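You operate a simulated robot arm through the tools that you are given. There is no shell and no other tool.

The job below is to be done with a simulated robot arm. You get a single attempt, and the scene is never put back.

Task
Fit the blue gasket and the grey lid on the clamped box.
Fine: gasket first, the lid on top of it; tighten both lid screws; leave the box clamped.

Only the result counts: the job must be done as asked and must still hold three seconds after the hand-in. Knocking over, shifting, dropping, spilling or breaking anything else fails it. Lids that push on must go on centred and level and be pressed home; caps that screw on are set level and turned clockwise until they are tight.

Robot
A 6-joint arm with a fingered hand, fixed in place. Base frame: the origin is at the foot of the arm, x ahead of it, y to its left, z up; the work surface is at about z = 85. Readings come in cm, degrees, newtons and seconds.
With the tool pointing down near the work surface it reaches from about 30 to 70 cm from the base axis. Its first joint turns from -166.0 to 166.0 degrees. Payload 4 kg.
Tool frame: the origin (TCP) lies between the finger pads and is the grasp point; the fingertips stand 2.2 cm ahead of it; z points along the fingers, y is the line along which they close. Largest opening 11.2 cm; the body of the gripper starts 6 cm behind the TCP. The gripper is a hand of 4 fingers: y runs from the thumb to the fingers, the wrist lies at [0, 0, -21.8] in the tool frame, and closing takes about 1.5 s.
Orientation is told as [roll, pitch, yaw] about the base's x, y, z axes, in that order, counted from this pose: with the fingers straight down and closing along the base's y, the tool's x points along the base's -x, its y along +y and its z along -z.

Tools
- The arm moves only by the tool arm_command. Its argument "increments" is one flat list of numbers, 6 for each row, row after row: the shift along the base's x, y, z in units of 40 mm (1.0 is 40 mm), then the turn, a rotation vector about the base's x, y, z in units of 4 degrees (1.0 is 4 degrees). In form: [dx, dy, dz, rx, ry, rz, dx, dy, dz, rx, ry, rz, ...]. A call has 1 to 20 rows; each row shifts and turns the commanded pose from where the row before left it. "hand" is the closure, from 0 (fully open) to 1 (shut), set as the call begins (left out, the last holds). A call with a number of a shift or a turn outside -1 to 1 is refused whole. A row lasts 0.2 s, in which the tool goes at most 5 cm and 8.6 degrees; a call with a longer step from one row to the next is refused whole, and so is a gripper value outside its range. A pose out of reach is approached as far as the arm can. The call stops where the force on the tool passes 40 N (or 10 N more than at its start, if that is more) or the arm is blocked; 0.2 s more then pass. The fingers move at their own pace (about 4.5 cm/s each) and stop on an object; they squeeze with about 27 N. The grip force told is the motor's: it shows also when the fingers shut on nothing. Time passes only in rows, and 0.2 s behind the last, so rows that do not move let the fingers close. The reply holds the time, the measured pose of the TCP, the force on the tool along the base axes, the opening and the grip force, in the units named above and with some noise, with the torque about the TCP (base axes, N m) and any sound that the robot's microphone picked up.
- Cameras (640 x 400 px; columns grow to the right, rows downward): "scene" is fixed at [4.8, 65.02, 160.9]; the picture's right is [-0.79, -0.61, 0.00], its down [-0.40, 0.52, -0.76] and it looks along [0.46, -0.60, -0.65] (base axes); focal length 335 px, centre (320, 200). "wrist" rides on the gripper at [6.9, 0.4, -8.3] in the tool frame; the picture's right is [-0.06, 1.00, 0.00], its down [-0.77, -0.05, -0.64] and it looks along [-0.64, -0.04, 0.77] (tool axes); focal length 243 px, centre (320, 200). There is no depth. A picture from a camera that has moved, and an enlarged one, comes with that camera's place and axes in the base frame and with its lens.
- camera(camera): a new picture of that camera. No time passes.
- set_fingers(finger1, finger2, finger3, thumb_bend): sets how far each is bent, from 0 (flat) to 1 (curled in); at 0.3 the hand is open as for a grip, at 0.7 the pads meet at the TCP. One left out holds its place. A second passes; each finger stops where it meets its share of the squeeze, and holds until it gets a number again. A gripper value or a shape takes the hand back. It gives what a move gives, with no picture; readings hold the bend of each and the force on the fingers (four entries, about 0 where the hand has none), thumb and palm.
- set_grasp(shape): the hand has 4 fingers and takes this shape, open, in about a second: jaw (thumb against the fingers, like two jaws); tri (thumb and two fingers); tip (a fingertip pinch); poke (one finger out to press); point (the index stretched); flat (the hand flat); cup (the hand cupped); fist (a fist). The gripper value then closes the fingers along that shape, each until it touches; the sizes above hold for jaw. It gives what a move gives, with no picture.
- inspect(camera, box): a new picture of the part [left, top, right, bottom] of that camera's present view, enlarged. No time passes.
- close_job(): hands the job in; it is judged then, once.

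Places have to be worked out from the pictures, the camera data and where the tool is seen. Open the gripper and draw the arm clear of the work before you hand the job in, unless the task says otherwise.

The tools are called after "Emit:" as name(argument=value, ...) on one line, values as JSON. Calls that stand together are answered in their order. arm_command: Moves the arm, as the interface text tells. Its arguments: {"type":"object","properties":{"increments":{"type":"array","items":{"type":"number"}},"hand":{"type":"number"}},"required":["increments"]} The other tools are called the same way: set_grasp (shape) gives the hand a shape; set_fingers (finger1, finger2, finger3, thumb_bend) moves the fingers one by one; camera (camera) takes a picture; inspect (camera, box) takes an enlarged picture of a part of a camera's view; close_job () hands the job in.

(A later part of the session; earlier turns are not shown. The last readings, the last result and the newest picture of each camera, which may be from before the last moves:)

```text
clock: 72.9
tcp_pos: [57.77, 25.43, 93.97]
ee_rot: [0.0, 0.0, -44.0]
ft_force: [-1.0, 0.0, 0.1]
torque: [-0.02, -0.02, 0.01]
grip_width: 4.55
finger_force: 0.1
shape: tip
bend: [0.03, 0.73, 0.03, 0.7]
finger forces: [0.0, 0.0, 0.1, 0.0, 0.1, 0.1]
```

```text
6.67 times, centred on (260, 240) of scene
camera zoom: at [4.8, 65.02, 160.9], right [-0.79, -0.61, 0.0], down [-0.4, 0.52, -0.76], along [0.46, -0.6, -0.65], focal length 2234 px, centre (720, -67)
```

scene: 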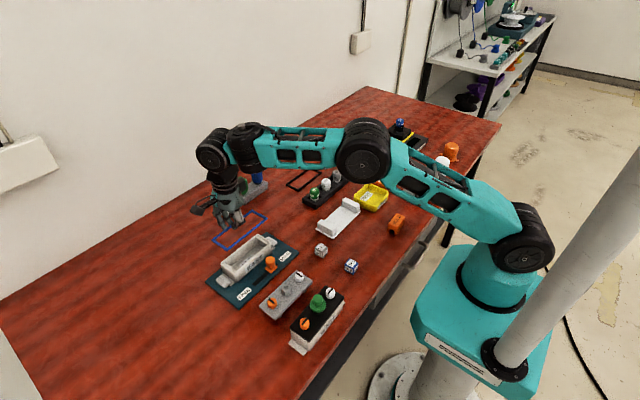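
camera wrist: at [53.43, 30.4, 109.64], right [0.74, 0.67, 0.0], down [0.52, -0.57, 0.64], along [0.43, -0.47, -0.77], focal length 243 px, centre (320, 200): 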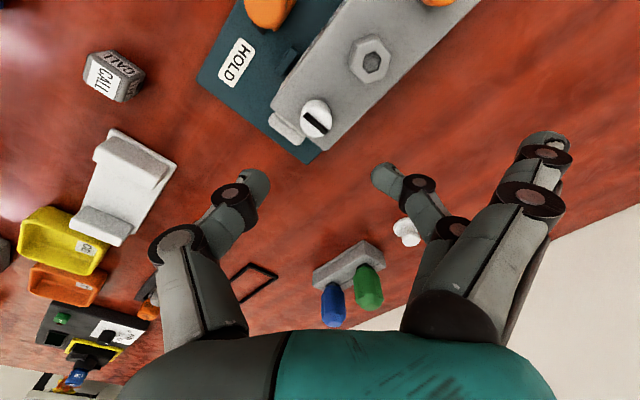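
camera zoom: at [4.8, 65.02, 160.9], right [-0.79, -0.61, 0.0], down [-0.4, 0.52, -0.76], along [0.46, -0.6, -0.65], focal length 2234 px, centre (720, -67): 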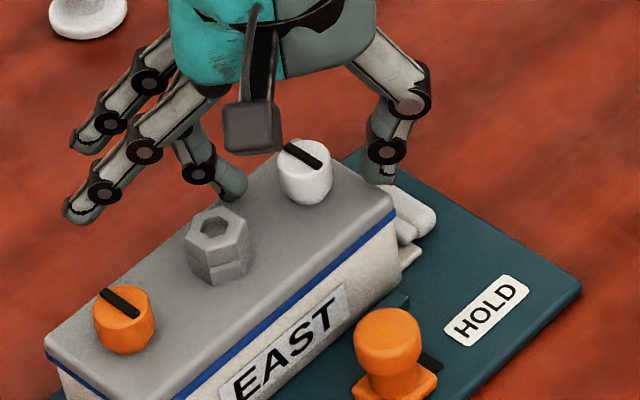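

The knob is centred between the tips. I'll close on it.

Emit:
arm_command(increments=[0, 0, 0, 0, 0, 0, 0, 0, 0, 0, 0, 0, 0, 0, 0, 0, 0, 0, 0, 0, 0, 0, 0, 0, 0, 0, 0, 0, 0, 0], hand=1.0)

Emit:
inspect(camera="wrist", box=[200, 80, 440, 240])

Emit:
inspect(camera="scene", box=[220, 210, 300, 270])

```text
clock: 74.1
tcp_pos: [57.74, 25.39, 94.05]
ee_rot: [0.0, 0.0, -43.9]
ft_force: [-0.6, -0.8, -0.5]
torque: [-0.01, 0.02, -0.02]
grip_width: 1.54
finger_force: 27.2
shape: tip
bend: [0.29, 0.72, 0.29, 0.7]
finger forces: [0.0, 24.2, 0.1, 0.1, 24.2, 0.0]
```

```text
2.50 times, centred on (320, 160) of wrist
camera zoom: at [53.12, 30.51, 102.29], right [0.74, 0.67, 0.0], down [0.52, -0.57, 0.64], along [0.43, -0.47, -0.77], focal length 606 px, centre (320, 300)
```

zoom: 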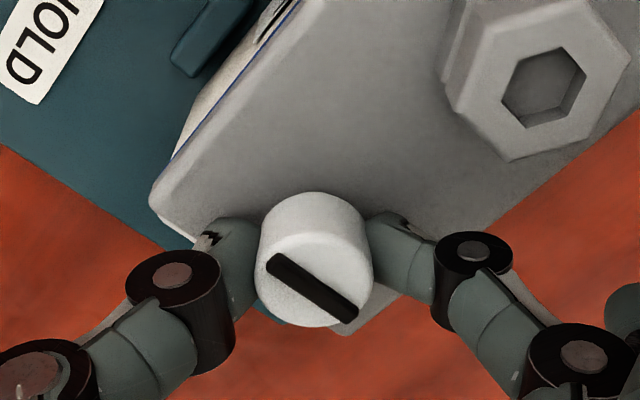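

```text
6.67 times, centred on (260, 240) of scene
camera zoom: at [4.8, 65.02, 160.9], right [-0.79, -0.61, 0.0], down [-0.4, 0.52, -0.76], along [0.46, -0.6, -0.65], focal length 2234 px, centre (720, -67)
```

zoom: 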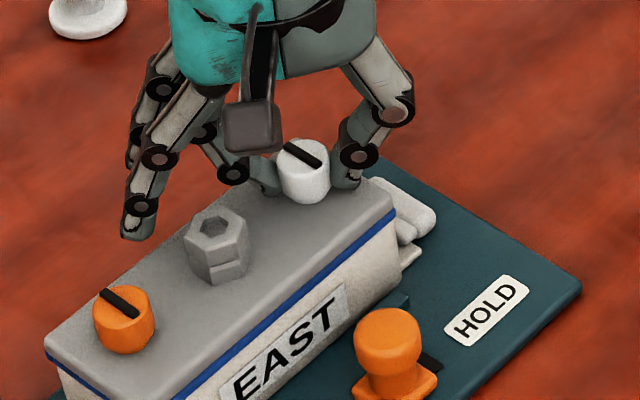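

Firm, centred grip with no net force. I'll turn clockwise 24° first and watch the torque.

Emit:
arm_command(increments=[0.0013, -0.0031, 0, 0, 0, -1, 0.0013, -0.0031, 0, 0, 0, -1, 0.0013, -0.0031, 0, 0, 0, -1, 0.0013, -0.0031, 0, 0, 0, -1, 0.0013, -0.0031, 0, 0, 0, -1, 0.0013, -0.0031, 0, 0, 0, -1])

Emit:
inspect(camera="wrist", box=[200, 80, 440, 240])

Emit:
inspect(camera="scene", box=[220, 210, 300, 270])

```text
clock: 75.5
tcp_pos: [57.84, 25.33, 93.95]
ee_rot: [0.1, 0.0, -68.0]
ft_force: [0.0, 0.4, 0.1]
torque: [0.06, 0.0, 0.01]
grip_width: 1.56
finger_force: 27.0
shape: tip
bend: [0.3, 0.72, 0.3, 0.7]
finger forces: [0.0, 24.3, 0.1, 0.0, 24.3, 0.0]
```

```text
2.50 times, centred on (320, 160) of wrist
camera zoom: at [55.68, 31.95, 102.26], right [0.95, 0.32, 0.0], down [0.24, -0.73, 0.64], along [0.2, -0.61, -0.77], focal length 606 px, centre (320, 300)
```

zoom: 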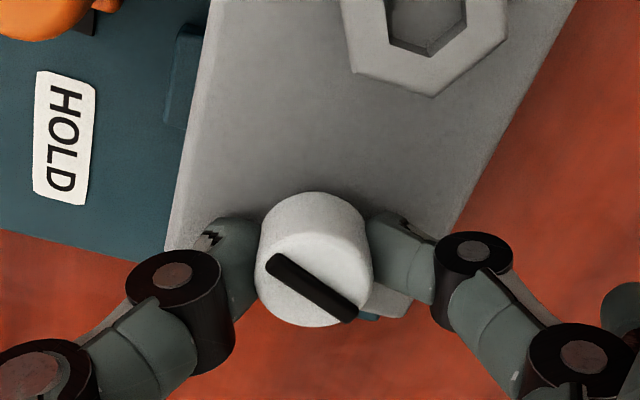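

```text
6.67 times, centred on (260, 240) of scene
camera zoom: at [4.8, 65.02, 160.9], right [-0.79, -0.61, 0.0], down [-0.4, 0.52, -0.76], along [0.46, -0.6, -0.65], focal length 2234 px, centre (720, -67)
```

zoom: 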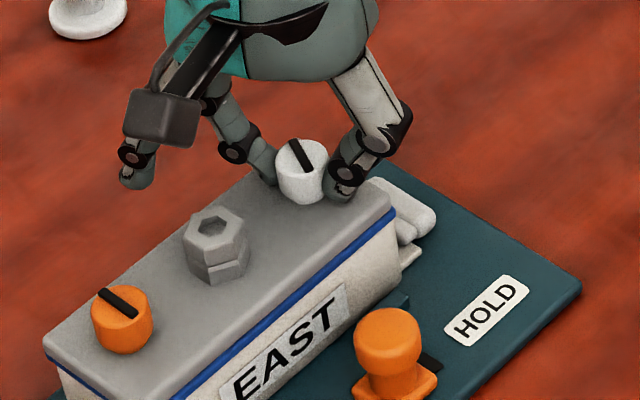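

The knob turns freely with the hand. I'll continue clockwise to about -134°, watching for rising torque.

Emit:
arm_command(increments=[0.001, -0.0031, 0, 0, 0, -1, 0.001, -0.0031, 0, 0, 0, -1, 0.001, -0.0031, 0, 0, 0, -1, 0.001, -0.0031, 0, 0, 0, -1, 0.0005, -0.0031, 0, 0, 0, -1, 0, -0.0031, 0, 0, 0, -1, 0, -0.0031, 0, 0, 0, -1, -0.0005, -0.0031, 0, 0, 0, -1, -0.001, -0.0031, 0, 0, 0, -1])

Emit:
inspect(camera="scene", box=[220, 210, 300, 270])

Emit:
inspect(camera="wrist", box=[200, 80, 440, 240])

```text
clock: 77.5
tcp_pos: [57.8, 25.35, 93.82]
ee_rot: [0.0, 0.0, -103.9]
ft_force: [0.1, -0.5, 0.0]
torque: [0.04, -0.01, -0.02]
grip_width: 1.55
finger_force: 27.3
shape: tip
bend: [0.3, 0.72, 0.3, 0.7]
finger forces: [0.0, 24.3, 0.0, 0.0, 24.5, 0.0]
```

```text
6.67 times, centred on (260, 240) of scene
camera zoom: at [4.8, 65.02, 160.9], right [-0.79, -0.61, 0.0], down [-0.4, 0.52, -0.76], along [0.46, -0.6, -0.65], focal length 2234 px, centre (720, -67)
```

zoom: 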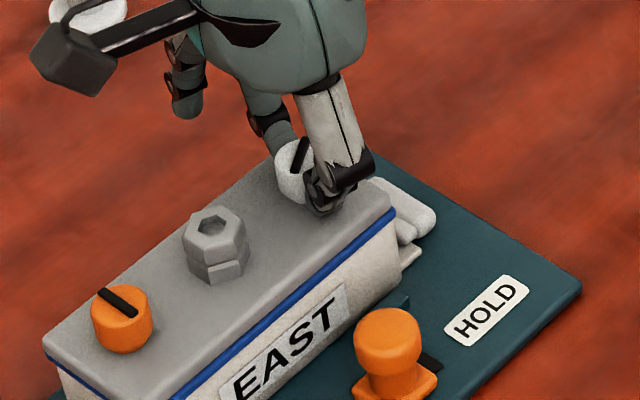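

```text
2.50 times, centred on (320, 160) of wrist
camera zoom: at [59.98, 31.9, 102.25], right [0.95, -0.3, 0.0], down [-0.23, -0.73, 0.64], along [-0.19, -0.61, -0.77], focal length 606 px, centre (320, 300)
```

zoom: 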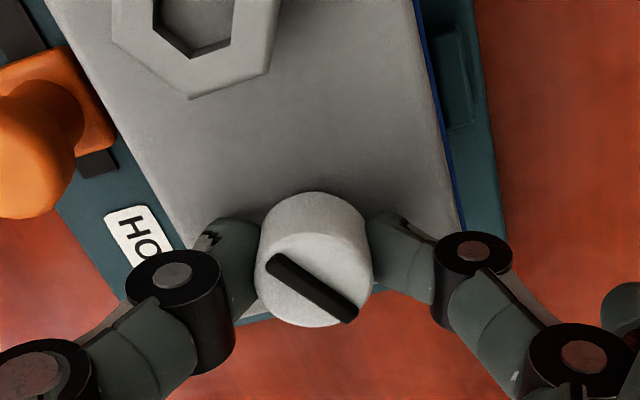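

60° done with no resistance yet. I'll continue another 32°.

Emit:
arm_command(increments=[-0.001, -0.003, 0, 0, 0, -1, -0.001, -0.003, 0, 0, 0, -1, -0.001, -0.003, 0, 0, 0, -1, -0.001, -0.003, 0, 0, 0, -1, -0.001, -0.003, 0, 0, 0, -1, -0.0015, -0.003, 0, 0, 0, -1, -0.0015, -0.0025, 0, 0, 0, -1, -0.0015, -0.0025, 0, 0, 0, -1])

Emit:
inspect(camera="scene", box=[220, 210, 300, 270])

Emit:
inspect(camera="wrist", box=[200, 80, 440, 240])

```text
clock: 79.3
tcp_pos: [57.78, 25.22, 93.97]
ee_rot: [0.0, 0.0, -136.1]
ft_force: [-0.7, -0.6, 0.5]
torque: [0.0, 0.02, 0.1]
grip_width: 1.55
finger_force: 27.1
shape: tip
bend: [0.3, 0.72, 0.3, 0.7]
finger forces: [0.0, 24.3, 0.0, 0.0, 24.6, 0.0]
```

```text
6.67 times, centred on (260, 240) of scene
camera zoom: at [4.8, 65.02, 160.9], right [-0.79, -0.61, 0.0], down [-0.4, 0.52, -0.76], along [0.46, -0.6, -0.65], focal length 2234 px, centre (720, -67)
```

zoom: 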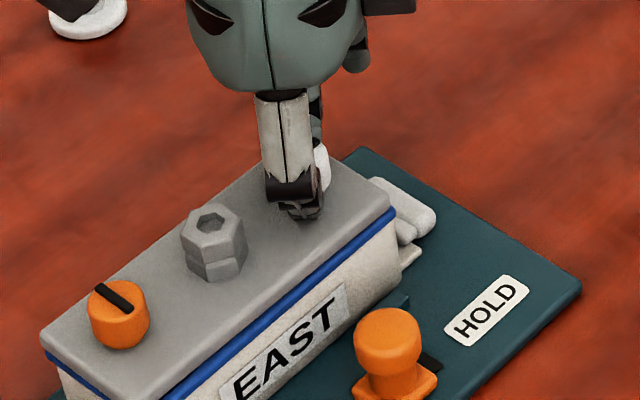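

```text
2.50 times, centred on (320, 160) of wrist
camera zoom: at [63.17, 29.69, 102.25], right [0.65, -0.76, 0.0], down [-0.58, -0.5, 0.64], along [-0.49, -0.42, -0.77], focal length 606 px, centre (320, 300)
```

zoom: 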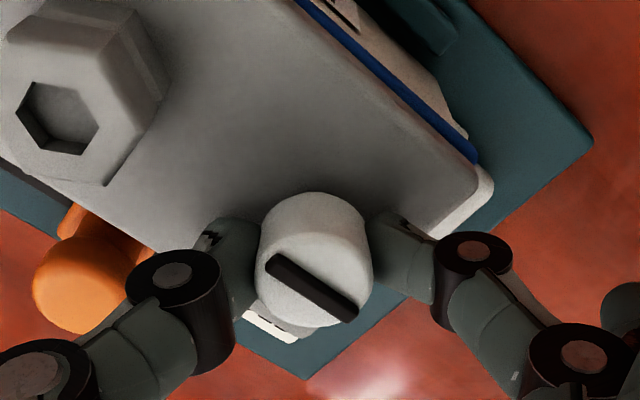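

92° is turned and the torque has risen to 0.1 N·m. I'll turn a little more to see whether it tightens.

Emit:
arm_command(increments=[-0.0015, -0.0025, 0, 0, 0, -1, -0.002, -0.0025, 0, 0, 0, -1])

Emit:
arm_command(increments=[-0.0015, -0.0025, 0, 0, 0, -1, -0.002, -0.0025, 0, 0, 0, -1])

Emit:
inspect(camera="wrist", box=[200, 80, 440, 240])

Emit:
inspect(camera="scene", box=[210, 210, 290, 290])

```text
clock: 79.9
tcp_pos: [57.77, 25.21, 94.12]
ee_rot: [0.0, 0.0, -143.9]
ft_force: [-0.6, 0.6, 0.9]
torque: [0.04, -0.02, 0.31]
grip_width: 1.54
finger_force: 27.4
shape: tip
bend: [0.3, 0.72, 0.3, 0.7]
finger forces: [0.0, 25.2, 0.0, 0.0, 27.0, 0.0]
```

```text
clock: 80.5
tcp_pos: [57.66, 25.11, 93.98]
ee_rot: [0.0, 0.0, -152.0]
ft_force: [-4.6, -1.3, 3.8]
torque: [-0.07, 0.06, 0.24]
grip_width: 1.56
finger_force: 27.1
shape: tip
bend: [0.3, 0.72, 0.3, 0.71]
finger forces: [0.1, 21.6, 0.0, 0.1, 27.7, 0.0]
```

```text
2.50 times, centred on (320, 160) of wrist
camera zoom: at [64.1, 27.97, 102.25], right [0.41, -0.91, 0.0], down [-0.7, -0.32, 0.64], along [-0.58, -0.27, -0.77], focal length 606 px, centre (320, 300)
```

zoom: 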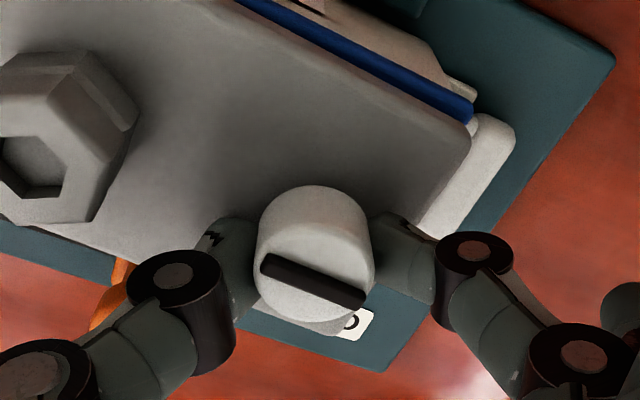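

```text
5.00 times, centred on (250, 250) of scene
camera zoom: at [4.8, 65.02, 160.9], right [-0.79, -0.61, 0.0], down [-0.4, 0.52, -0.76], along [0.46, -0.6, -0.65], focal length 1675 px, centre (670, -50)
```

zoom: 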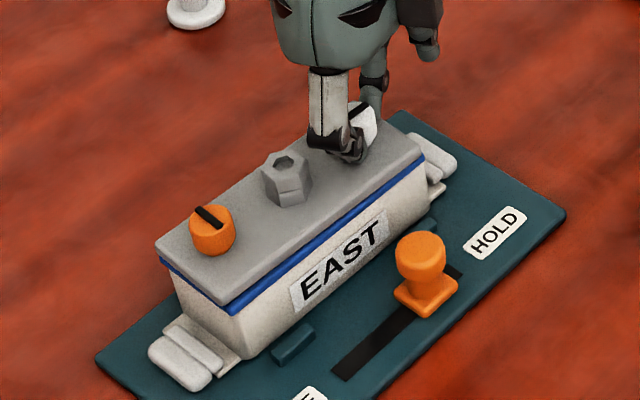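

The torque reached 0.31 N·m, then the fingers began to slip on the knob, so the white screw seems tight. I'll check whether the lid has shifted before going on.

Emit:
inspect(camera="scene", box=[210, 225, 290, 290])

Emit:
inspect(camera="scene", box=[225, 230, 275, 265])

```text
6.15 times, centred on (250, 258) of scene
camera zoom: at [4.8, 65.02, 160.9], right [-0.79, -0.61, 0.0], down [-0.4, 0.52, -0.76], along [0.46, -0.6, -0.65], focal length 2062 px, centre (751, -154)
```

zoom: 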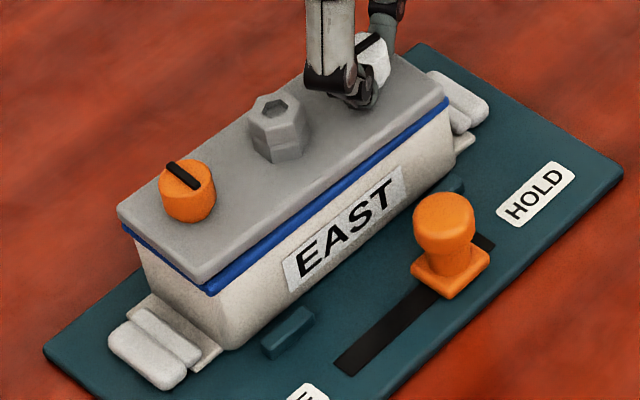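

```text
11.43 times, centred on (250, 248) of scene
camera zoom: at [4.8, 65.02, 160.9], right [-0.79, -0.61, 0.0], down [-0.4, 0.52, -0.76], along [0.46, -0.6, -0.65], focal length 3829 px, centre (1120, -343)
```

zoom: 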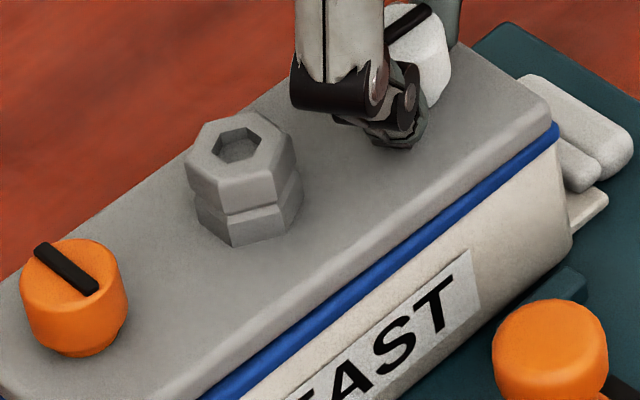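

The box has rotated a few degrees clockwise in its clamp under the tightening torque. I'll release the knob and see whether it springs back.

Emit:
arm_command(increments=[0, 0, 0, 0, 0, 0, 0, 0, 0, 0, 0, 0, 0, 0, 0, 0, 0, 0, 0, 0, 0, 0, 0, 0], hand=0.6)

Emit:
arm_command(increments=[0, 0, 0.4, 0, 0, 0, 0, 0, 0.7, 0, 0, 0, 0, 0, 0.7, 0, 0, 0, 0, 0, 0, 0, 0, 0])

Emit:
inspect(camera="scene", box=[210, 225, 290, 290])

Emit:
camera(camera="wrist")

```text
clock: 81.5
tcp_pos: [57.81, 25.28, 93.98]
ee_rot: [0.0, 0.0, -151.9]
ft_force: [0.1, 0.1, -0.3]
torque: [0.01, 0.02, 0.02]
grip_width: 4.42
finger_force: 0.1
shape: tip
bend: [0.03, 0.73, 0.03, 0.7]
finger forces: [0.0, 0.1, 0.1, 0.1, 0.1, 0.0]
```

```text
clock: 82.5
tcp_pos: [57.77, 25.18, 101.13]
ee_rot: [0.0, 0.0, -152.0]
ft_force: [0.7, -0.3, 0.6]
torque: [0.0, 0.0, 0.01]
grip_width: 4.42
finger_force: 0.1
shape: tip
bend: [0.03, 0.73, 0.03, 0.7]
finger forces: [0.0, 0.1, 0.0, 0.0, 0.0, 0.1]
```

```text
6.15 times, centred on (250, 258) of scene
camera zoom: at [4.8, 65.02, 160.9], right [-0.79, -0.61, 0.0], down [-0.4, 0.52, -0.76], along [0.46, -0.6, -0.65], focal length 2062 px, centre (751, -154)
```

zoom: 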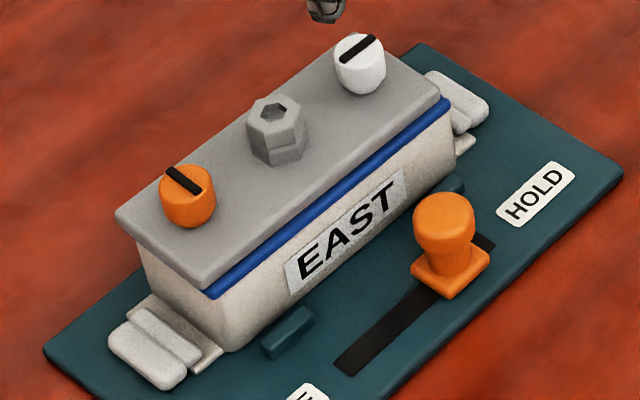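

```text
taken
camera wrist: at [64.16, 28.07, 109.37], right [0.41, -0.91, 0.0], down [-0.7, -0.32, 0.64], along [-0.58, -0.27, -0.77], focal length 243 px, centre (320, 200)
```

wrist: 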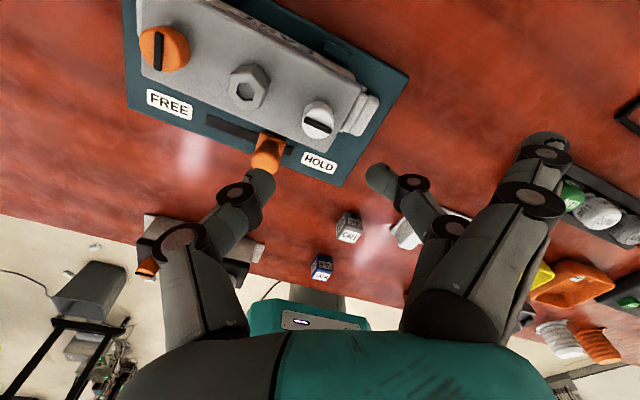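

I'll zoom in on the lid edges from both cameras to see how the lid sits relative to the box now.

Emit:
inspect(camera="wrist", box=[120, 0, 400, 175])

Emit:
inspect(camera="scene", box=[215, 245, 250, 285])

Emit:
inspect(camera="scene", box=[245, 225, 285, 260])

```text
2.29 times, centred on (260, 88) of wrist
camera zoom: at [64.16, 28.07, 109.37], right [0.41, -0.91, 0.0], down [-0.7, -0.32, 0.64], along [-0.58, -0.27, -0.77], focal length 555 px, centre (457, 457)
```

zoom: 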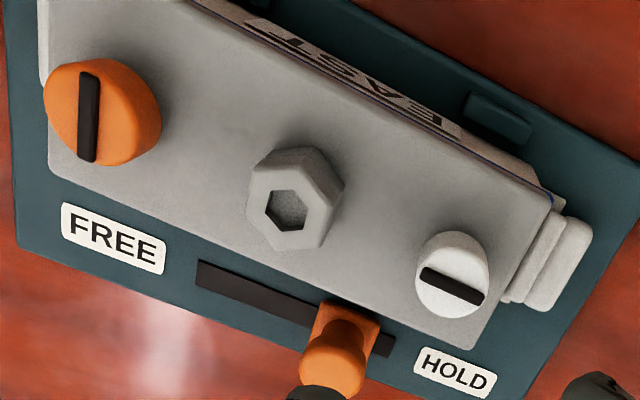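

```text
10.00 times, centred on (232, 265) of scene
camera zoom: at [4.8, 65.02, 160.9], right [-0.79, -0.61, 0.0], down [-0.4, 0.52, -0.76], along [0.46, -0.6, -0.65], focal length 3350 px, centre (1195, -450)
```

zoom: 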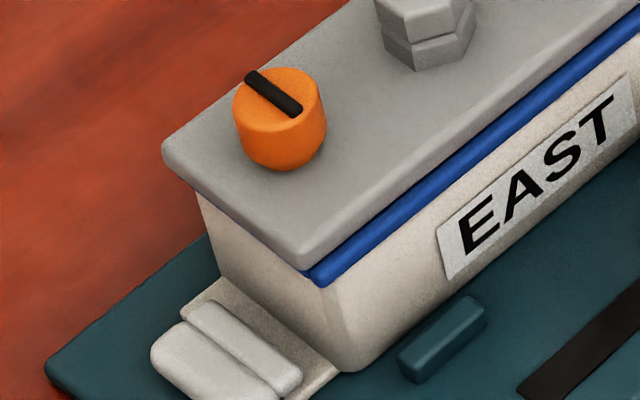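

```text
11.43 times, centred on (265, 242) of scene
camera zoom: at [4.8, 65.02, 160.9], right [-0.79, -0.61, 0.0], down [-0.4, 0.52, -0.76], along [0.46, -0.6, -0.65], focal length 3829 px, centre (949, -286)
```

zoom: 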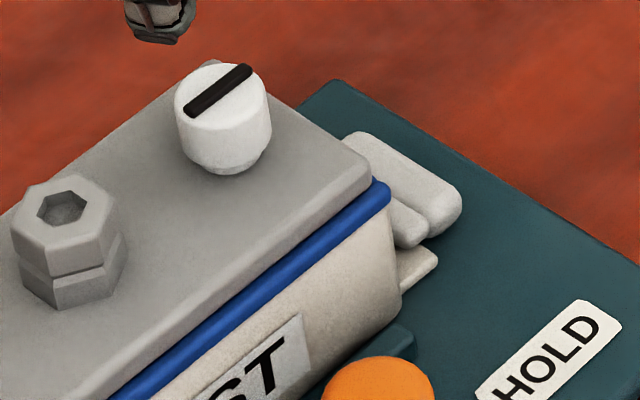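

The lid now sits slightly off the gasket, because the box relaxed back in the clamp. I'll return to yaw 0 above the post to measure the offset accurately.

Emit:
arm_command(increments=[0, 0.12, 0, 0, 0, 1, 0, 0.12, 0, 0, 0, 1, 0, 0.12, 0, 0, 0, 1, 0, 0.12, 0, 0, 0, 1, 0, 0.12, 0, 0, 0, 1, 0, 0.12, 0, 0, 0, 1, 0, 0.12, 0, 0, 0, 1, 0, 0.12, 0, 0, 0, 1, 0, 0.12, 0, 0, 0, 1, 0, 0.12, 0, 0, 0, 1, 0, 0, 0, 0, 0, 1, 0, 0, 0, 0, 0, 1, 0, 0, 0, 0, 0, 1, 0, 0, 0, 0, 0, 1, 0, 0, 0, 0, 0, 1, 0, 0, 0, 0, 0, 1, 0, 0, 0, 0, 0, 1, 0, 0, 0, 0, 0, 1, 0, 0, 0, 0, 0, 1])

Emit:
arm_command(increments=[0, 0, 0, 0, 0, 1, 0, 0, 0, 0, 0, 1, 0, 0, 0, 0, 0, 1, 0, 0, 0, 0, 0, 1, 0, 0, 0, 0, 0, 1, 0, 0, 0, 0, 0, 1, 0, 0, 0, 0, 0, 1, 0, 0, 0, 0, 0, 1, 0, 0, 0, 0, 0, 1, 0, 0, 0, 0, 0, 1, 0, 0, 0, 0, 0, 1, 0, 0, 0, 0, 0, 1, 0, 0, 0, 0, 0, 1, 0, 0, 0, 0, 0, 1, 0, 0, 0, 0, 0, 1, 0, 0, 0, 0, 0, 1, 0, 0, 0, 0, 0, 1, 0, 0, 0, 0, 0, 1, 0, 0, 0, 0, 0, 1, 0, 0, 0, 0, 0, 0])

Emit:
inspect(camera="wrist", box=[210, 50, 430, 160])

Emit:
inspect(camera="scene", box=[210, 225, 290, 290])

```text
clock: 86.5
tcp_pos: [57.76, 29.91, 101.26]
ee_rot: [0.0, 0.1, -75.8]
ft_force: [0.1, -0.1, -0.1]
torque: [0.02, 0.02, 0.01]
grip_width: 4.4
finger_force: 0.0
shape: tip
bend: [0.03, 0.73, 0.03, 0.7]
finger forces: [0.0, 0.0, 0.0, 0.0, 0.0, 0.0]
```

```text
clock: 90.7
tcp_pos: [57.69, 30.06, 101.09]
ee_rot: [0.0, 0.0, 0.3]
ft_force: [0.2, 0.6, -1.0]
torque: [0.03, -0.02, 0.01]
grip_width: 4.41
finger_force: 0.1
shape: tip
bend: [0.03, 0.73, 0.03, 0.7]
finger forces: [0.1, 0.0, 0.0, 0.1, 0.0, 0.0]
```

```text
2.91 times, centred on (320, 105) of wrist
camera zoom: at [50.88, 30.39, 109.37], right [0.06, 1.0, 0.0], down [0.77, -0.05, 0.64], along [0.64, -0.04, -0.77], focal length 706 px, centre (320, 476)
```

zoom: 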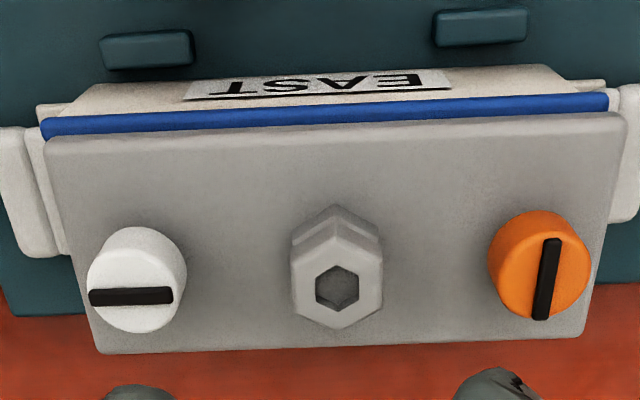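

```text
6.15 times, centred on (250, 258) of scene
camera zoom: at [4.8, 65.02, 160.9], right [-0.79, -0.61, 0.0], down [-0.4, 0.52, -0.76], along [0.46, -0.6, -0.65], focal length 2062 px, centre (751, -154)
```

zoom: 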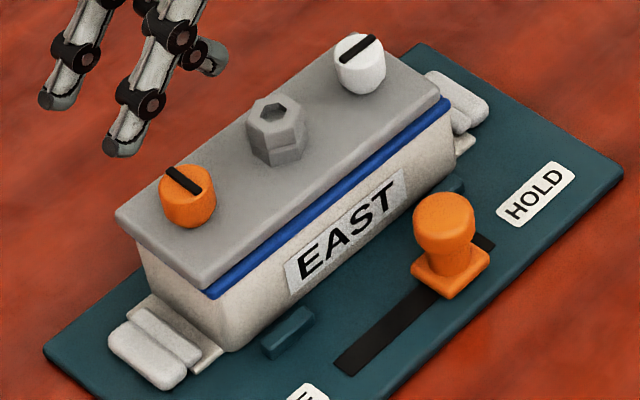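

The white slot now lies along y, like the WEST box's tight screws. However, the lid moved about +0.34 cm in x off the gasket, and the box turned roughly 1.5° in the clamp. I'll grip the post again to nudge the lid back before doing the orange screw.

Emit:
arm_command(increments=[0.075, 0.145, -0.4, 0, 0, 0, 0, 0, -0.5, 0, 0, 0, 0, 0, -0.4, 0, 0, 0, 0, 0, -0.2, 0, 0, 0, 0, 0, 0, 0, 0, 0])

Emit:
inspect(camera="wrist", box=[180, 60, 480, 260])

```text
clock: 91.9
tcp_pos: [58.09, 30.65, 95.2]
ee_rot: [0.0, 0.0, 0.1]
ft_force: [-1.0, -1.0, 0.9]
torque: [0.03, -0.01, 0.01]
grip_width: 4.38
finger_force: 0.0
shape: tip
bend: [0.03, 0.74, 0.03, 0.7]
finger forces: [0.0, 1.7, 0.0, 0.0, 0.0, 0.0]
```

```text
2.00 times, centred on (330, 160) of wrist
camera zoom: at [51.16, 30.97, 103.51], right [0.06, 1.0, 0.0], down [0.77, -0.05, 0.64], along [0.64, -0.04, -0.77], focal length 485 px, centre (300, 280)
```

zoom: 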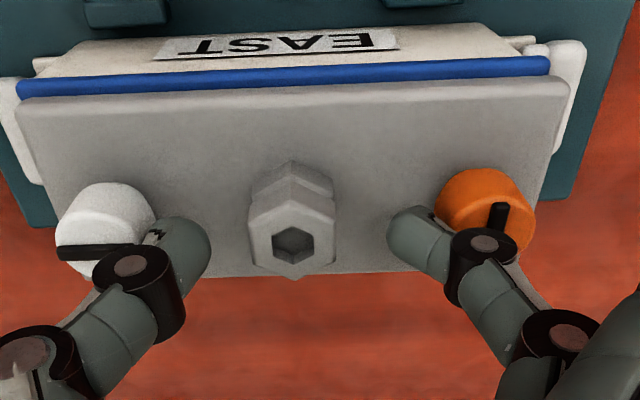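

The finger joint just touches the orange knob. I'll narrow to about 3.4 cm before the last descent.

Emit:
arm_command(increments=[0, 0, 0, 0, 0, 0, 0, 0, 0, 0, 0, 0, 0, 0, -0.1, 0, 0, 0, 0, 0, -0.1, 0, 0, 0, 0, 0, 0, 0, 0, 0], hand=0.7)

Emit:
inspect(camera="wrist", box=[180, 60, 480, 260])

```text
clock: 93.1
tcp_pos: [58.07, 30.71, 94.63]
ee_rot: [0.1, -0.1, 0.1]
ft_force: [-3.1, -4.1, 17.7]
torque: [0.61, 0.02, 0.12]
grip_width: 3.38
finger_force: 0.0
shape: tip
bend: [0.03, 0.75, 0.03, 0.7]
finger forces: [0.0, 17.8, 0.0, 0.0, 0.1, 0.0]
```

```text
2.00 times, centred on (330, 160) of wrist
camera zoom: at [51.17, 30.99, 102.78], right [0.06, 1.0, 0.0], down [0.76, -0.05, 0.64], along [0.64, -0.04, -0.77], focal length 485 px, centre (300, 280)
```

zoom: 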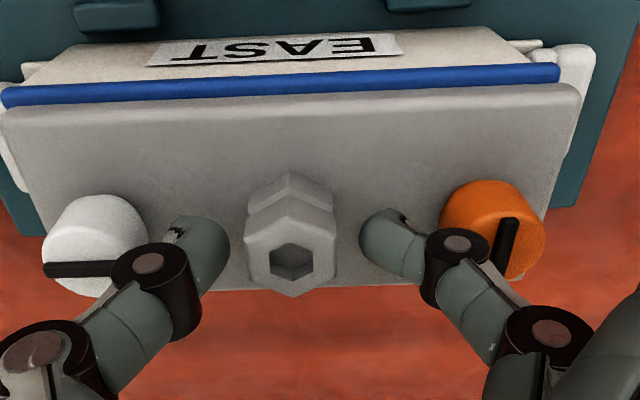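

The finger joint still rests on the orange knob. I'll raise 0.4 cm and close on the post there.

Emit:
arm_command(increments=[0, 0, 0.1, 0, 0, 0, 0, -0.03, 0, 0, 0, 0, 0, 0, 0, 0, 0, 0, 0, 0, 0, 0, 0, 0, 0, 0, 0, 0, 0, 0, 0, 0, 0, 0, 0, 0], hand=0.85)

Emit:
inspect(camera="wrist", box=[180, 60, 480, 260])

```text
clock: 94.5
tcp_pos: [58.04, 30.36, 94.79]
ee_rot: [0.1, 0.0, 0.1]
ft_force: [-0.6, -0.5, -4.3]
torque: [0.05, 0.02, 0.04]
grip_width: 2.05
finger_force: 26.8
shape: tip
bend: [0.3, 0.75, 0.3, 0.7]
finger forces: [0.0, 22.6, 0.1, 0.1, 23.0, 0.1]
```

```text
2.00 times, centred on (330, 160) of wrist
camera zoom: at [51.2, 30.85, 103.02], right [0.06, 1.0, 0.0], down [0.77, -0.05, 0.64], along [0.64, -0.04, -0.77], focal length 485 px, centre (300, 280)
```

zoom: 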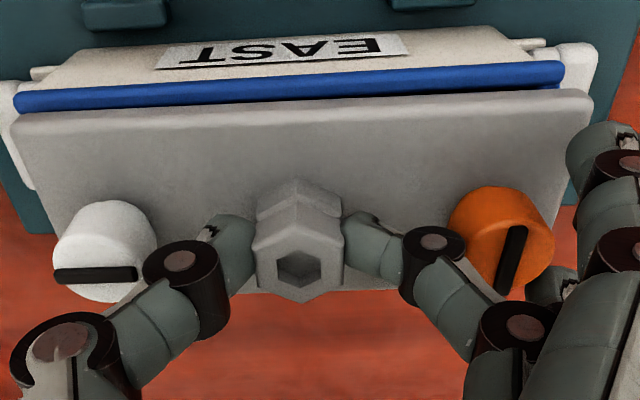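

The grip on the post holds the lid. I'll slide it about -0.3 cm in x, watching the force.

Emit:
arm_command(increments=[-0.03, -0.005, 0, 0, 0, 0, -0.03, -0.005, 0, 0, 0, 0, -0.02, 0, 0, 0, 0, 0.1, 0, 0, 0, 0, 0, 0])

Emit:
inspect(camera="wrist", box=[180, 60, 480, 260])

Emit:
inspect(camera="scene", box=[210, 225, 290, 290])

```text
clock: 95.5
tcp_pos: [57.78, 30.52, 94.84]
ee_rot: [0.0, -0.1, 0.5]
ft_force: [0.9, -1.7, -3.2]
torque: [0.09, -0.01, 0.0]
grip_width: 2.06
finger_force: 27.3
shape: tip
bend: [0.3, 0.75, 0.3, 0.7]
finger forces: [0.0, 22.3, 0.0, 0.0, 23.5, 0.0]
```

```text
2.00 times, centred on (330, 160) of wrist
camera zoom: at [50.86, 30.77, 103.07], right [0.06, 1.0, 0.0], down [0.77, -0.04, 0.64], along [0.64, -0.04, -0.77], focal length 485 px, centre (300, 280)
```

zoom: 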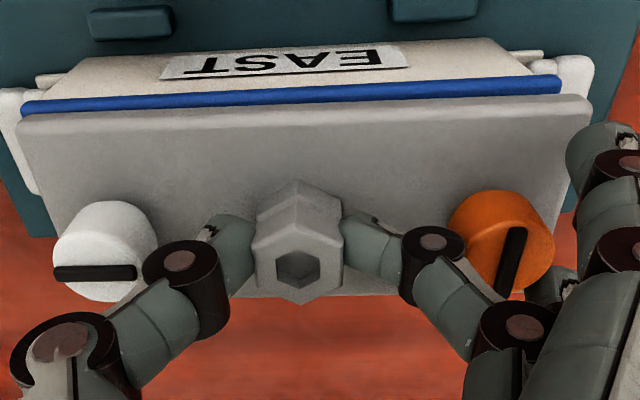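

```text
6.15 times, centred on (250, 258) of scene
camera zoom: at [4.8, 65.02, 160.9], right [-0.79, -0.61, 0.0], down [-0.4, 0.52, -0.76], along [0.46, -0.6, -0.65], focal length 2062 px, centre (751, -154)
```

zoom: 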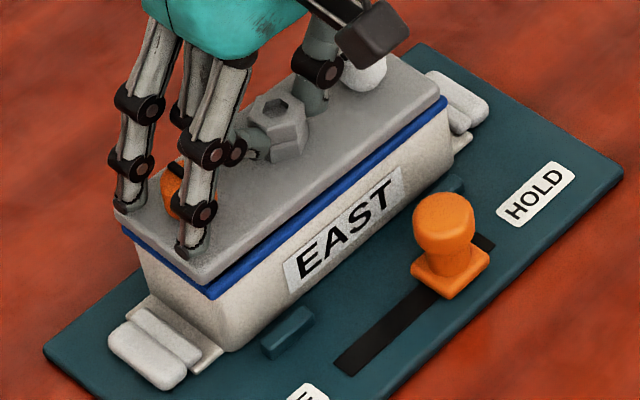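

The lid is nearly back in place. I'll shift another 0.1 cm in -x, then lower it back onto the gasket.

Emit:
arm_command(increments=[-0.028, 0, 0, 0, 0, 0, 0, 0, -0.04, 0, 0, 0, 0, 0, -0.04, 0, 0, 0, 0, 0, 0, 0, 0, 0])

Emit:
inspect(camera="wrist", box=[180, 60, 480, 260])

Emit:
inspect(camera="scene", box=[210, 225, 290, 290])

```text
clock: 96.5
tcp_pos: [57.49, 30.37, 94.51]
ee_rot: [0.1, -0.1, 0.5]
ft_force: [-0.3, 0.2, -1.2]
torque: [0.01, -0.02, 0.03]
grip_width: 2.04
finger_force: 27.1
shape: tip
bend: [0.3, 0.75, 0.3, 0.7]
finger forces: [0.0, 23.5, 0.0, 0.0, 22.9, 0.0]
```

```text
2.00 times, centred on (330, 160) of wrist
camera zoom: at [50.74, 30.74, 102.73], right [0.06, 1.0, 0.0], down [0.77, -0.04, 0.64], along [0.64, -0.03, -0.77], focal length 485 px, centre (300, 280)
```

zoom: 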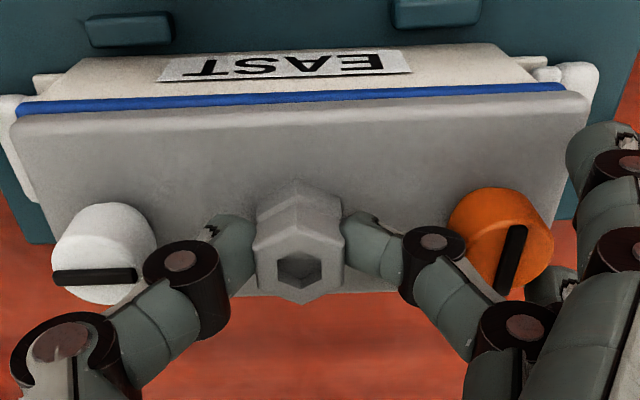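

```text
6.15 times, centred on (250, 258) of scene
camera zoom: at [4.8, 65.02, 160.9], right [-0.79, -0.61, 0.0], down [-0.4, 0.52, -0.76], along [0.46, -0.6, -0.65], focal length 2062 px, centre (751, -154)
```

zoom: 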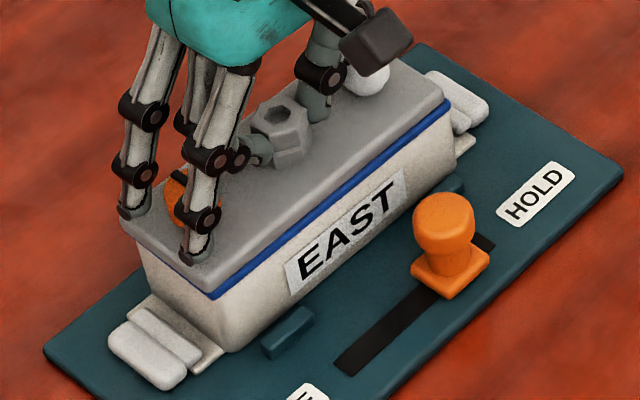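

x now matches the original placement, and the lid is about 0.15–0.2 cm too far in +y. I'll shift -y and lower to seat.

Emit:
arm_command(increments=[0, -0.04, 0, 0, 0, 0, 0, 0, 0, 0, 0, 0, 0, 0, -0.03, 0, 0, 0, 0, 0, 0, 0, 0, 0])

Emit:
inspect(camera="wrist", box=[180, 60, 480, 260])

Emit:
inspect(camera="scene", box=[210, 225, 290, 290])

```text
clock: 97.5
tcp_pos: [57.62, 30.34, 94.38]
ee_rot: [0.2, -0.1, 0.5]
ft_force: [0.0, -0.9, 6.6]
torque: [-0.08, 0.03, -0.02]
grip_width: 2.05
finger_force: 27.1
shape: tip
bend: [0.3, 0.75, 0.3, 0.7]
finger forces: [0.0, 23.8, 0.0, 0.0, 24.5, 0.0]
```

```text
2.00 times, centred on (330, 160) of wrist
camera zoom: at [50.8, 30.64, 102.65], right [0.06, 1.0, 0.0], down [0.76, -0.04, 0.64], along [0.64, -0.03, -0.77], focal length 485 px, centre (300, 280)
```

zoom: 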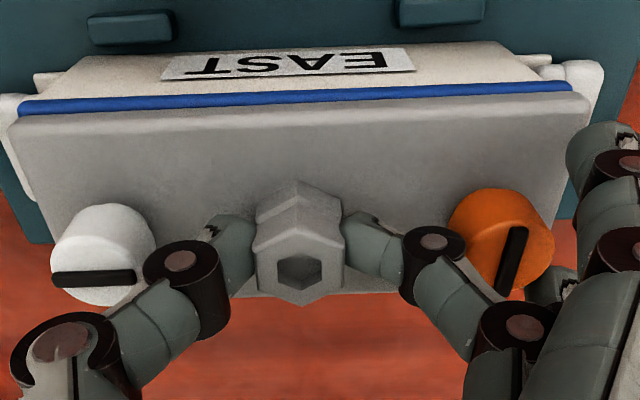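

```text
6.15 times, centred on (250, 258) of scene
camera zoom: at [4.8, 65.02, 160.9], right [-0.79, -0.61, 0.0], down [-0.4, 0.52, -0.76], along [0.46, -0.6, -0.65], focal length 2062 px, centre (751, -154)
```

zoom: 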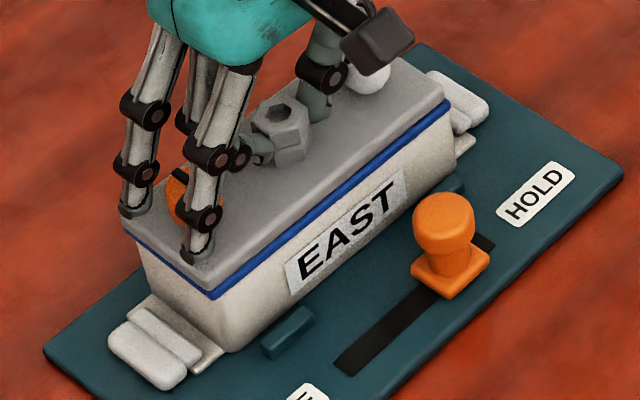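

The lid is re-centred with an even gasket line, at 6.6 N contact. I'll release the post, rise, and go to the orange screw at yaw -44°.

Emit:
arm_command(increments=[0, 0, 0, 0, 0, 0, 0, 0, 0, 0, 0, 0, 0, 0, 0, 0, 0, 0, 0, 0, 0.3, 0, 0, 0, 0, 0, 0.6, 0, 0, 0, 0, 0, 0.7, 0, 0, 0, 0, 0, 0, 0, 0, 0], hand=0.72)

Emit:
arm_command(increments=[0, 0.14, 0, 0, 0, -1, 0, 0.14, 0, 0, 0, -1, 0, 0.14, 0, 0, 0, -1, 0, 0.14, 0, 0, 0, -1, 0, 0.14, 0, 0, 0, -1, 0, 0.14, 0, 0, 0, -1, 0, 0.14, 0, 0, 0, -1, 0, 0.14, 0, 0, 0, -1, 0, 0.14, 0, 0, 0, -1, 0, 0, 0, 0, 0, -1, 0, 0, 0, 0, 0, -1, 0, 0, 0, 0, 0, 0], hand=0.6)

Emit:
camera(camera="wrist")

Emit:
inspect(camera="wrist", box=[220, 60, 420, 180])

Emit:
inspect(camera="scene", box=[210, 225, 290, 290])

```text
clock: 99.1
tcp_pos: [57.49, 30.33, 100.67]
ee_rot: [0.0, 0.0, 0.5]
ft_force: [-0.2, -0.1, -0.4]
torque: [-0.02, 0.01, 0.03]
grip_width: 3.11
finger_force: 0.0
shape: tip
bend: [0.03, 0.74, 0.03, 0.7]
finger forces: [0.1, 0.0, 0.0, 0.1, 0.0, 0.0]
```

```text
clock: 101.7
tcp_pos: [57.61, 35.25, 100.78]
ee_rot: [0.0, 0.0, -43.6]
ft_force: [-0.3, -0.2, -0.2]
torque: [-0.02, 0.02, -0.02]
grip_width: 4.41
finger_force: 0.1
shape: tip
bend: [0.03, 0.73, 0.03, 0.7]
finger forces: [0.0, 0.0, 0.0, 0.1, 0.0, 0.1]
```

```text
taken
camera wrist: at [52.97, 40.37, 109.02], right [0.73, 0.68, 0.0], down [0.52, -0.56, 0.64], along [0.44, -0.47, -0.77], focal length 243 px, centre (320, 200)
```

wrist: 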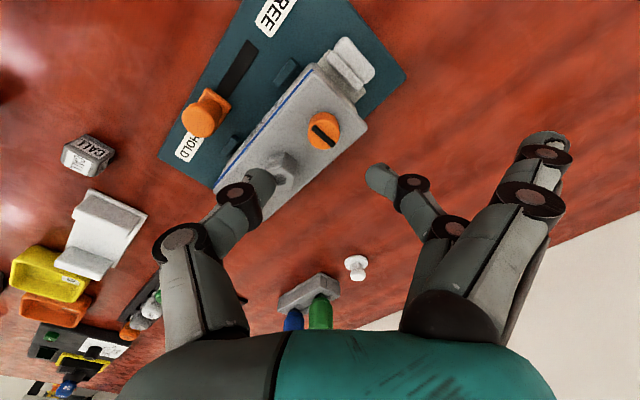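

```text
3.20 times, centred on (320, 120) of wrist
camera zoom: at [52.97, 40.37, 109.02], right [0.73, 0.68, 0.0], down [0.52, -0.56, 0.64], along [0.44, -0.47, -0.77], focal length 776 px, centre (320, 456)
```

zoom: 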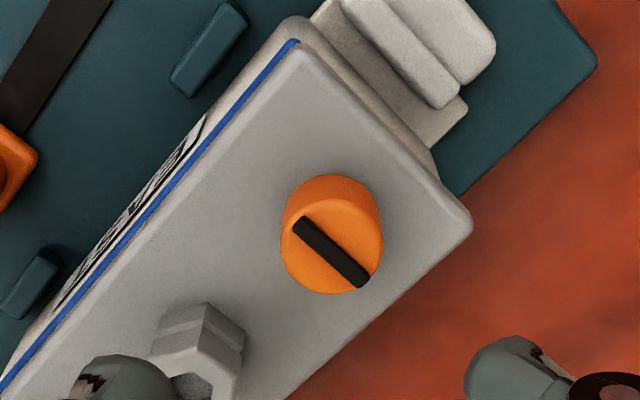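

```text
6.15 times, centred on (250, 258) of scene
camera zoom: at [4.8, 65.02, 160.9], right [-0.79, -0.61, 0.0], down [-0.4, 0.52, -0.76], along [0.46, -0.6, -0.65], focal length 2062 px, centre (751, -154)
```

zoom: 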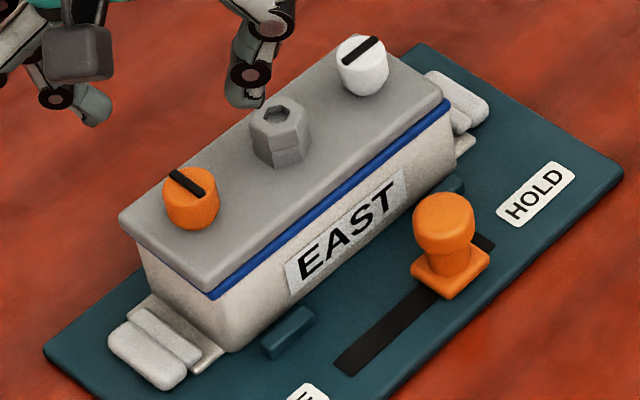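

The orange screw's slot is still along x. I'll shift over it and descend partway to verify the alignment.

Emit:
arm_command(increments=[0.12, 0.015, -0.4, 0, 0, 0, 0, 0, -0.45, 0, 0, 0, 0, 0, -0.4, 0, 0, 0, 0, 0, 0, 0, 0, 0])

Emit:
inspect(camera="wrist", box=[200, 80, 440, 240])

Emit:
inspect(camera="scene", box=[200, 210, 290, 290])

```text
clock: 102.7
tcp_pos: [58.08, 35.47, 95.65]
ee_rot: [-0.1, 0.0, -43.5]
ft_force: [-0.5, 0.2, -0.1]
torque: [0.02, -0.01, -0.03]
grip_width: 4.41
finger_force: 0.0
shape: tip
bend: [0.03, 0.73, 0.03, 0.7]
finger forces: [0.1, 0.0, 0.1, 0.0, 0.1, 0.0]
```

```text
2.50 times, centred on (320, 160) of wrist
camera zoom: at [53.41, 40.54, 103.96], right [0.73, 0.68, 0.0], down [0.52, -0.56, 0.64], along [0.44, -0.47, -0.77], focal length 606 px, centre (320, 300)
```

zoom: 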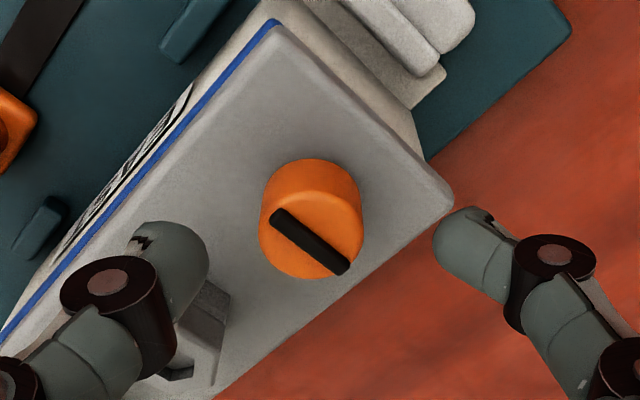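

```text
5.00 times, centred on (245, 250) of scene
camera zoom: at [4.8, 65.02, 160.9], right [-0.79, -0.61, 0.0], down [-0.4, 0.52, -0.76], along [0.46, -0.6, -0.65], focal length 1675 px, centre (695, -50)
```

zoom: 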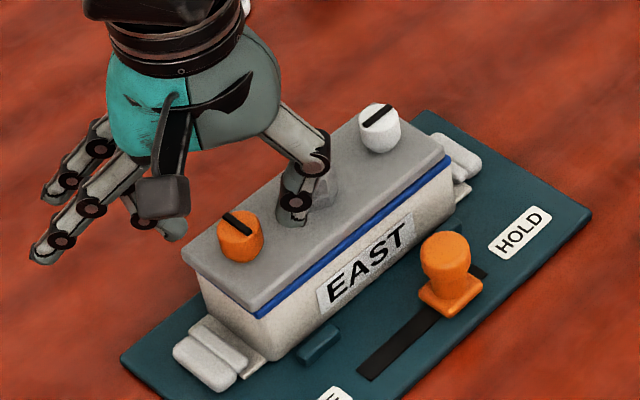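

The pinch line is good, and the hand needs a 0.24 cm shift along the tool's -x. I'll correct, descend and close on the knob.

Emit:
arm_command(increments=[0.043, -0.041, 0, 0, 0, 0, 0, 0, -0.22, 0, 0, 0, 0, 0, -0.2, 0, 0, 0, 0, 0, 0, 0, 0, 0])

Emit:
arm_command(increments=[0, 0, 0, 0, 0, 0, 0, 0, 0, 0, 0, 0, 0, 0, 0, 0, 0, 0, 0, 0, 0, 0, 0, 0, 0, 0, 0, 0, 0, 0], hand=1.0)

Emit:
inspect(camera="wrist", box=[200, 80, 440, 240])

Emit:
inspect(camera="scene", box=[200, 210, 290, 290])

```text
clock: 103.7
tcp_pos: [58.3, 35.16, 94.03]
ee_rot: [-0.1, 0.0, -43.5]
ft_force: [-0.5, 0.3, -0.3]
torque: [0.01, -0.01, 0.0]
grip_width: 4.41
finger_force: 0.1
shape: tip
bend: [0.03, 0.73, 0.03, 0.7]
finger forces: [0.1, 0.1, 0.0, 0.1, 0.0, 0.0]
```

```text
clock: 104.9
tcp_pos: [58.38, 35.22, 94.07]
ee_rot: [0.1, 0.0, -43.5]
ft_force: [0.6, -1.9, -0.2]
torque: [-0.01, 0.01, 0.01]
grip_width: 1.51
finger_force: 27.2
shape: tip
bend: [0.29, 0.72, 0.29, 0.7]
finger forces: [0.0, 24.0, 0.0, 0.0, 23.6, 0.0]
```

```text
2.50 times, centred on (320, 160) of wrist
camera zoom: at [53.7, 40.27, 102.36], right [0.73, 0.68, 0.0], down [0.52, -0.56, 0.64], along [0.44, -0.47, -0.77], focal length 606 px, centre (320, 300)
```

zoom: 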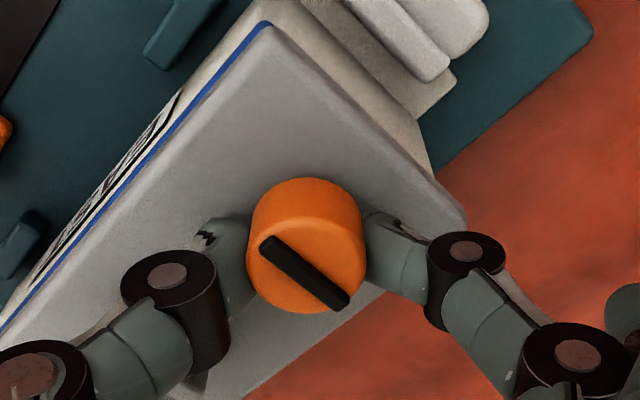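

```text
5.00 times, centred on (245, 250) of scene
camera zoom: at [4.8, 65.02, 160.9], right [-0.79, -0.61, 0.0], down [-0.4, 0.52, -0.76], along [0.46, -0.6, -0.65], focal length 1675 px, centre (695, -50)
```

zoom: 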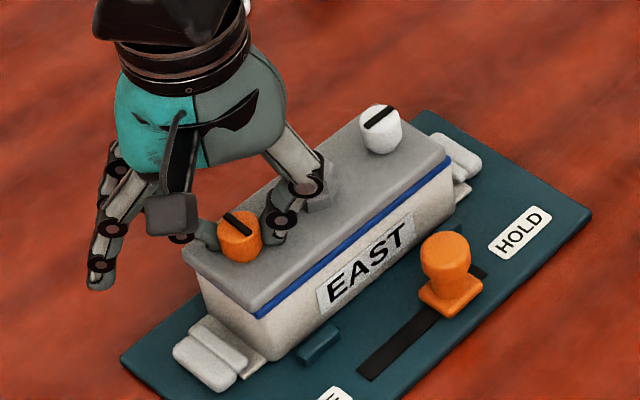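

Firm, even grip. I'll turn clockwise 80° while compensating for the pinch centre's offset.

Emit:
arm_command(increments=[0.0025, -0.0035, 0, 0, 0, -1, 0.0025, -0.0035, 0, 0, 0, -1, 0.002, -0.004, 0, 0, 0, -1, 0.002, -0.004, 0, 0, 0, -1, 0.002, -0.004, 0, 0, 0, -1, 0.002, -0.004, 0, 0, 0, -1, 0.0015, -0.0045, 0, 0, 0, -1, 0.0015, -0.0045, 0, 0, 0, -1, 0.001, -0.0045, 0, 0, 0, -1, 0.001, -0.0045, 0, 0, 0, -1])

Emit:
arm_command(increments=[0.0005, -0.0045, 0, 0, 0, -1, 0, -0.0045, 0, 0, 0, -1, -0.0005, -0.0045, 0, 0, 0, -1, -0.001, -0.0045, 0, 0, 0, -1, -0.001, -0.0045, 0, 0, 0, -1, -0.0015, -0.004, 0, 0, 0, -1, -0.0015, -0.004, 0, 0, 0, -1, -0.002, -0.004, 0, 0, 0, -1, -0.002, -0.004, 0, 0, 0, -1, -0.002, -0.004, 0, 0, 0, -1])

Emit:
inspect(camera="wrist", box=[200, 80, 440, 240])

Emit:
inspect(camera="scene", box=[210, 225, 290, 290])

```text
clock: 107.1
tcp_pos: [58.33, 34.9, 94.05]
ee_rot: [0.0, 0.0, -83.7]
ft_force: [-2.8, -3.8, 0.8]
torque: [-0.04, 0.04, 0.13]
grip_width: 1.5
finger_force: 26.7
shape: tip
bend: [0.3, 0.72, 0.3, 0.7]
finger forces: [0.0, 24.3, 0.0, 0.0, 26.1, 0.1]
```

```text
clock: 109.3
tcp_pos: [58.28, 34.7, 94.19]
ee_rot: [-0.1, 0.0, -123.6]
ft_force: [-11.0, -16.2, 3.8]
torque: [-0.18, 0.21, 0.17]
grip_width: 1.5
finger_force: 27.0
shape: tip
bend: [0.3, 0.72, 0.3, 0.7]
finger forces: [0.0, 25.7, 0.0, 0.0, 28.6, 0.0]
```

```text
2.50 times, centred on (320, 160) of wrist
camera zoom: at [62.53, 40.24, 102.37], right [0.8, -0.61, 0.0], down [-0.46, -0.61, 0.64], along [-0.39, -0.51, -0.77], focal length 606 px, centre (320, 300)
```

zoom: 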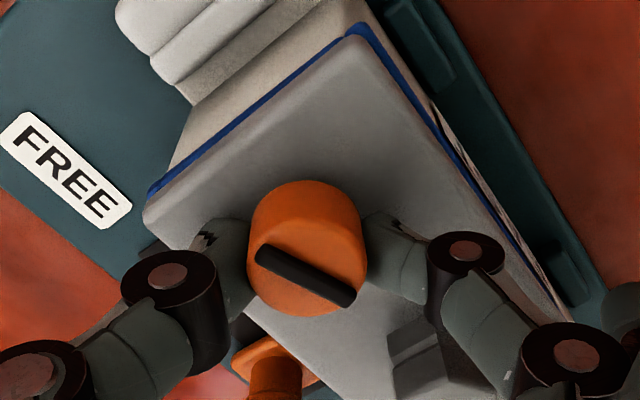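

```text
6.15 times, centred on (250, 258) of scene
camera zoom: at [4.8, 65.02, 160.9], right [-0.79, -0.61, 0.0], down [-0.4, 0.52, -0.76], along [0.46, -0.6, -0.65], focal length 2062 px, centre (751, -154)
```

zoom: 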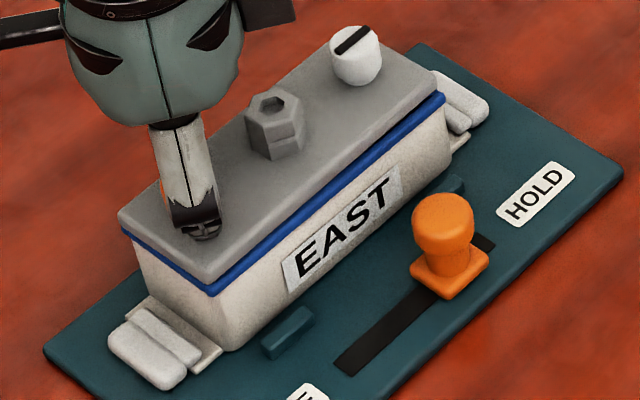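

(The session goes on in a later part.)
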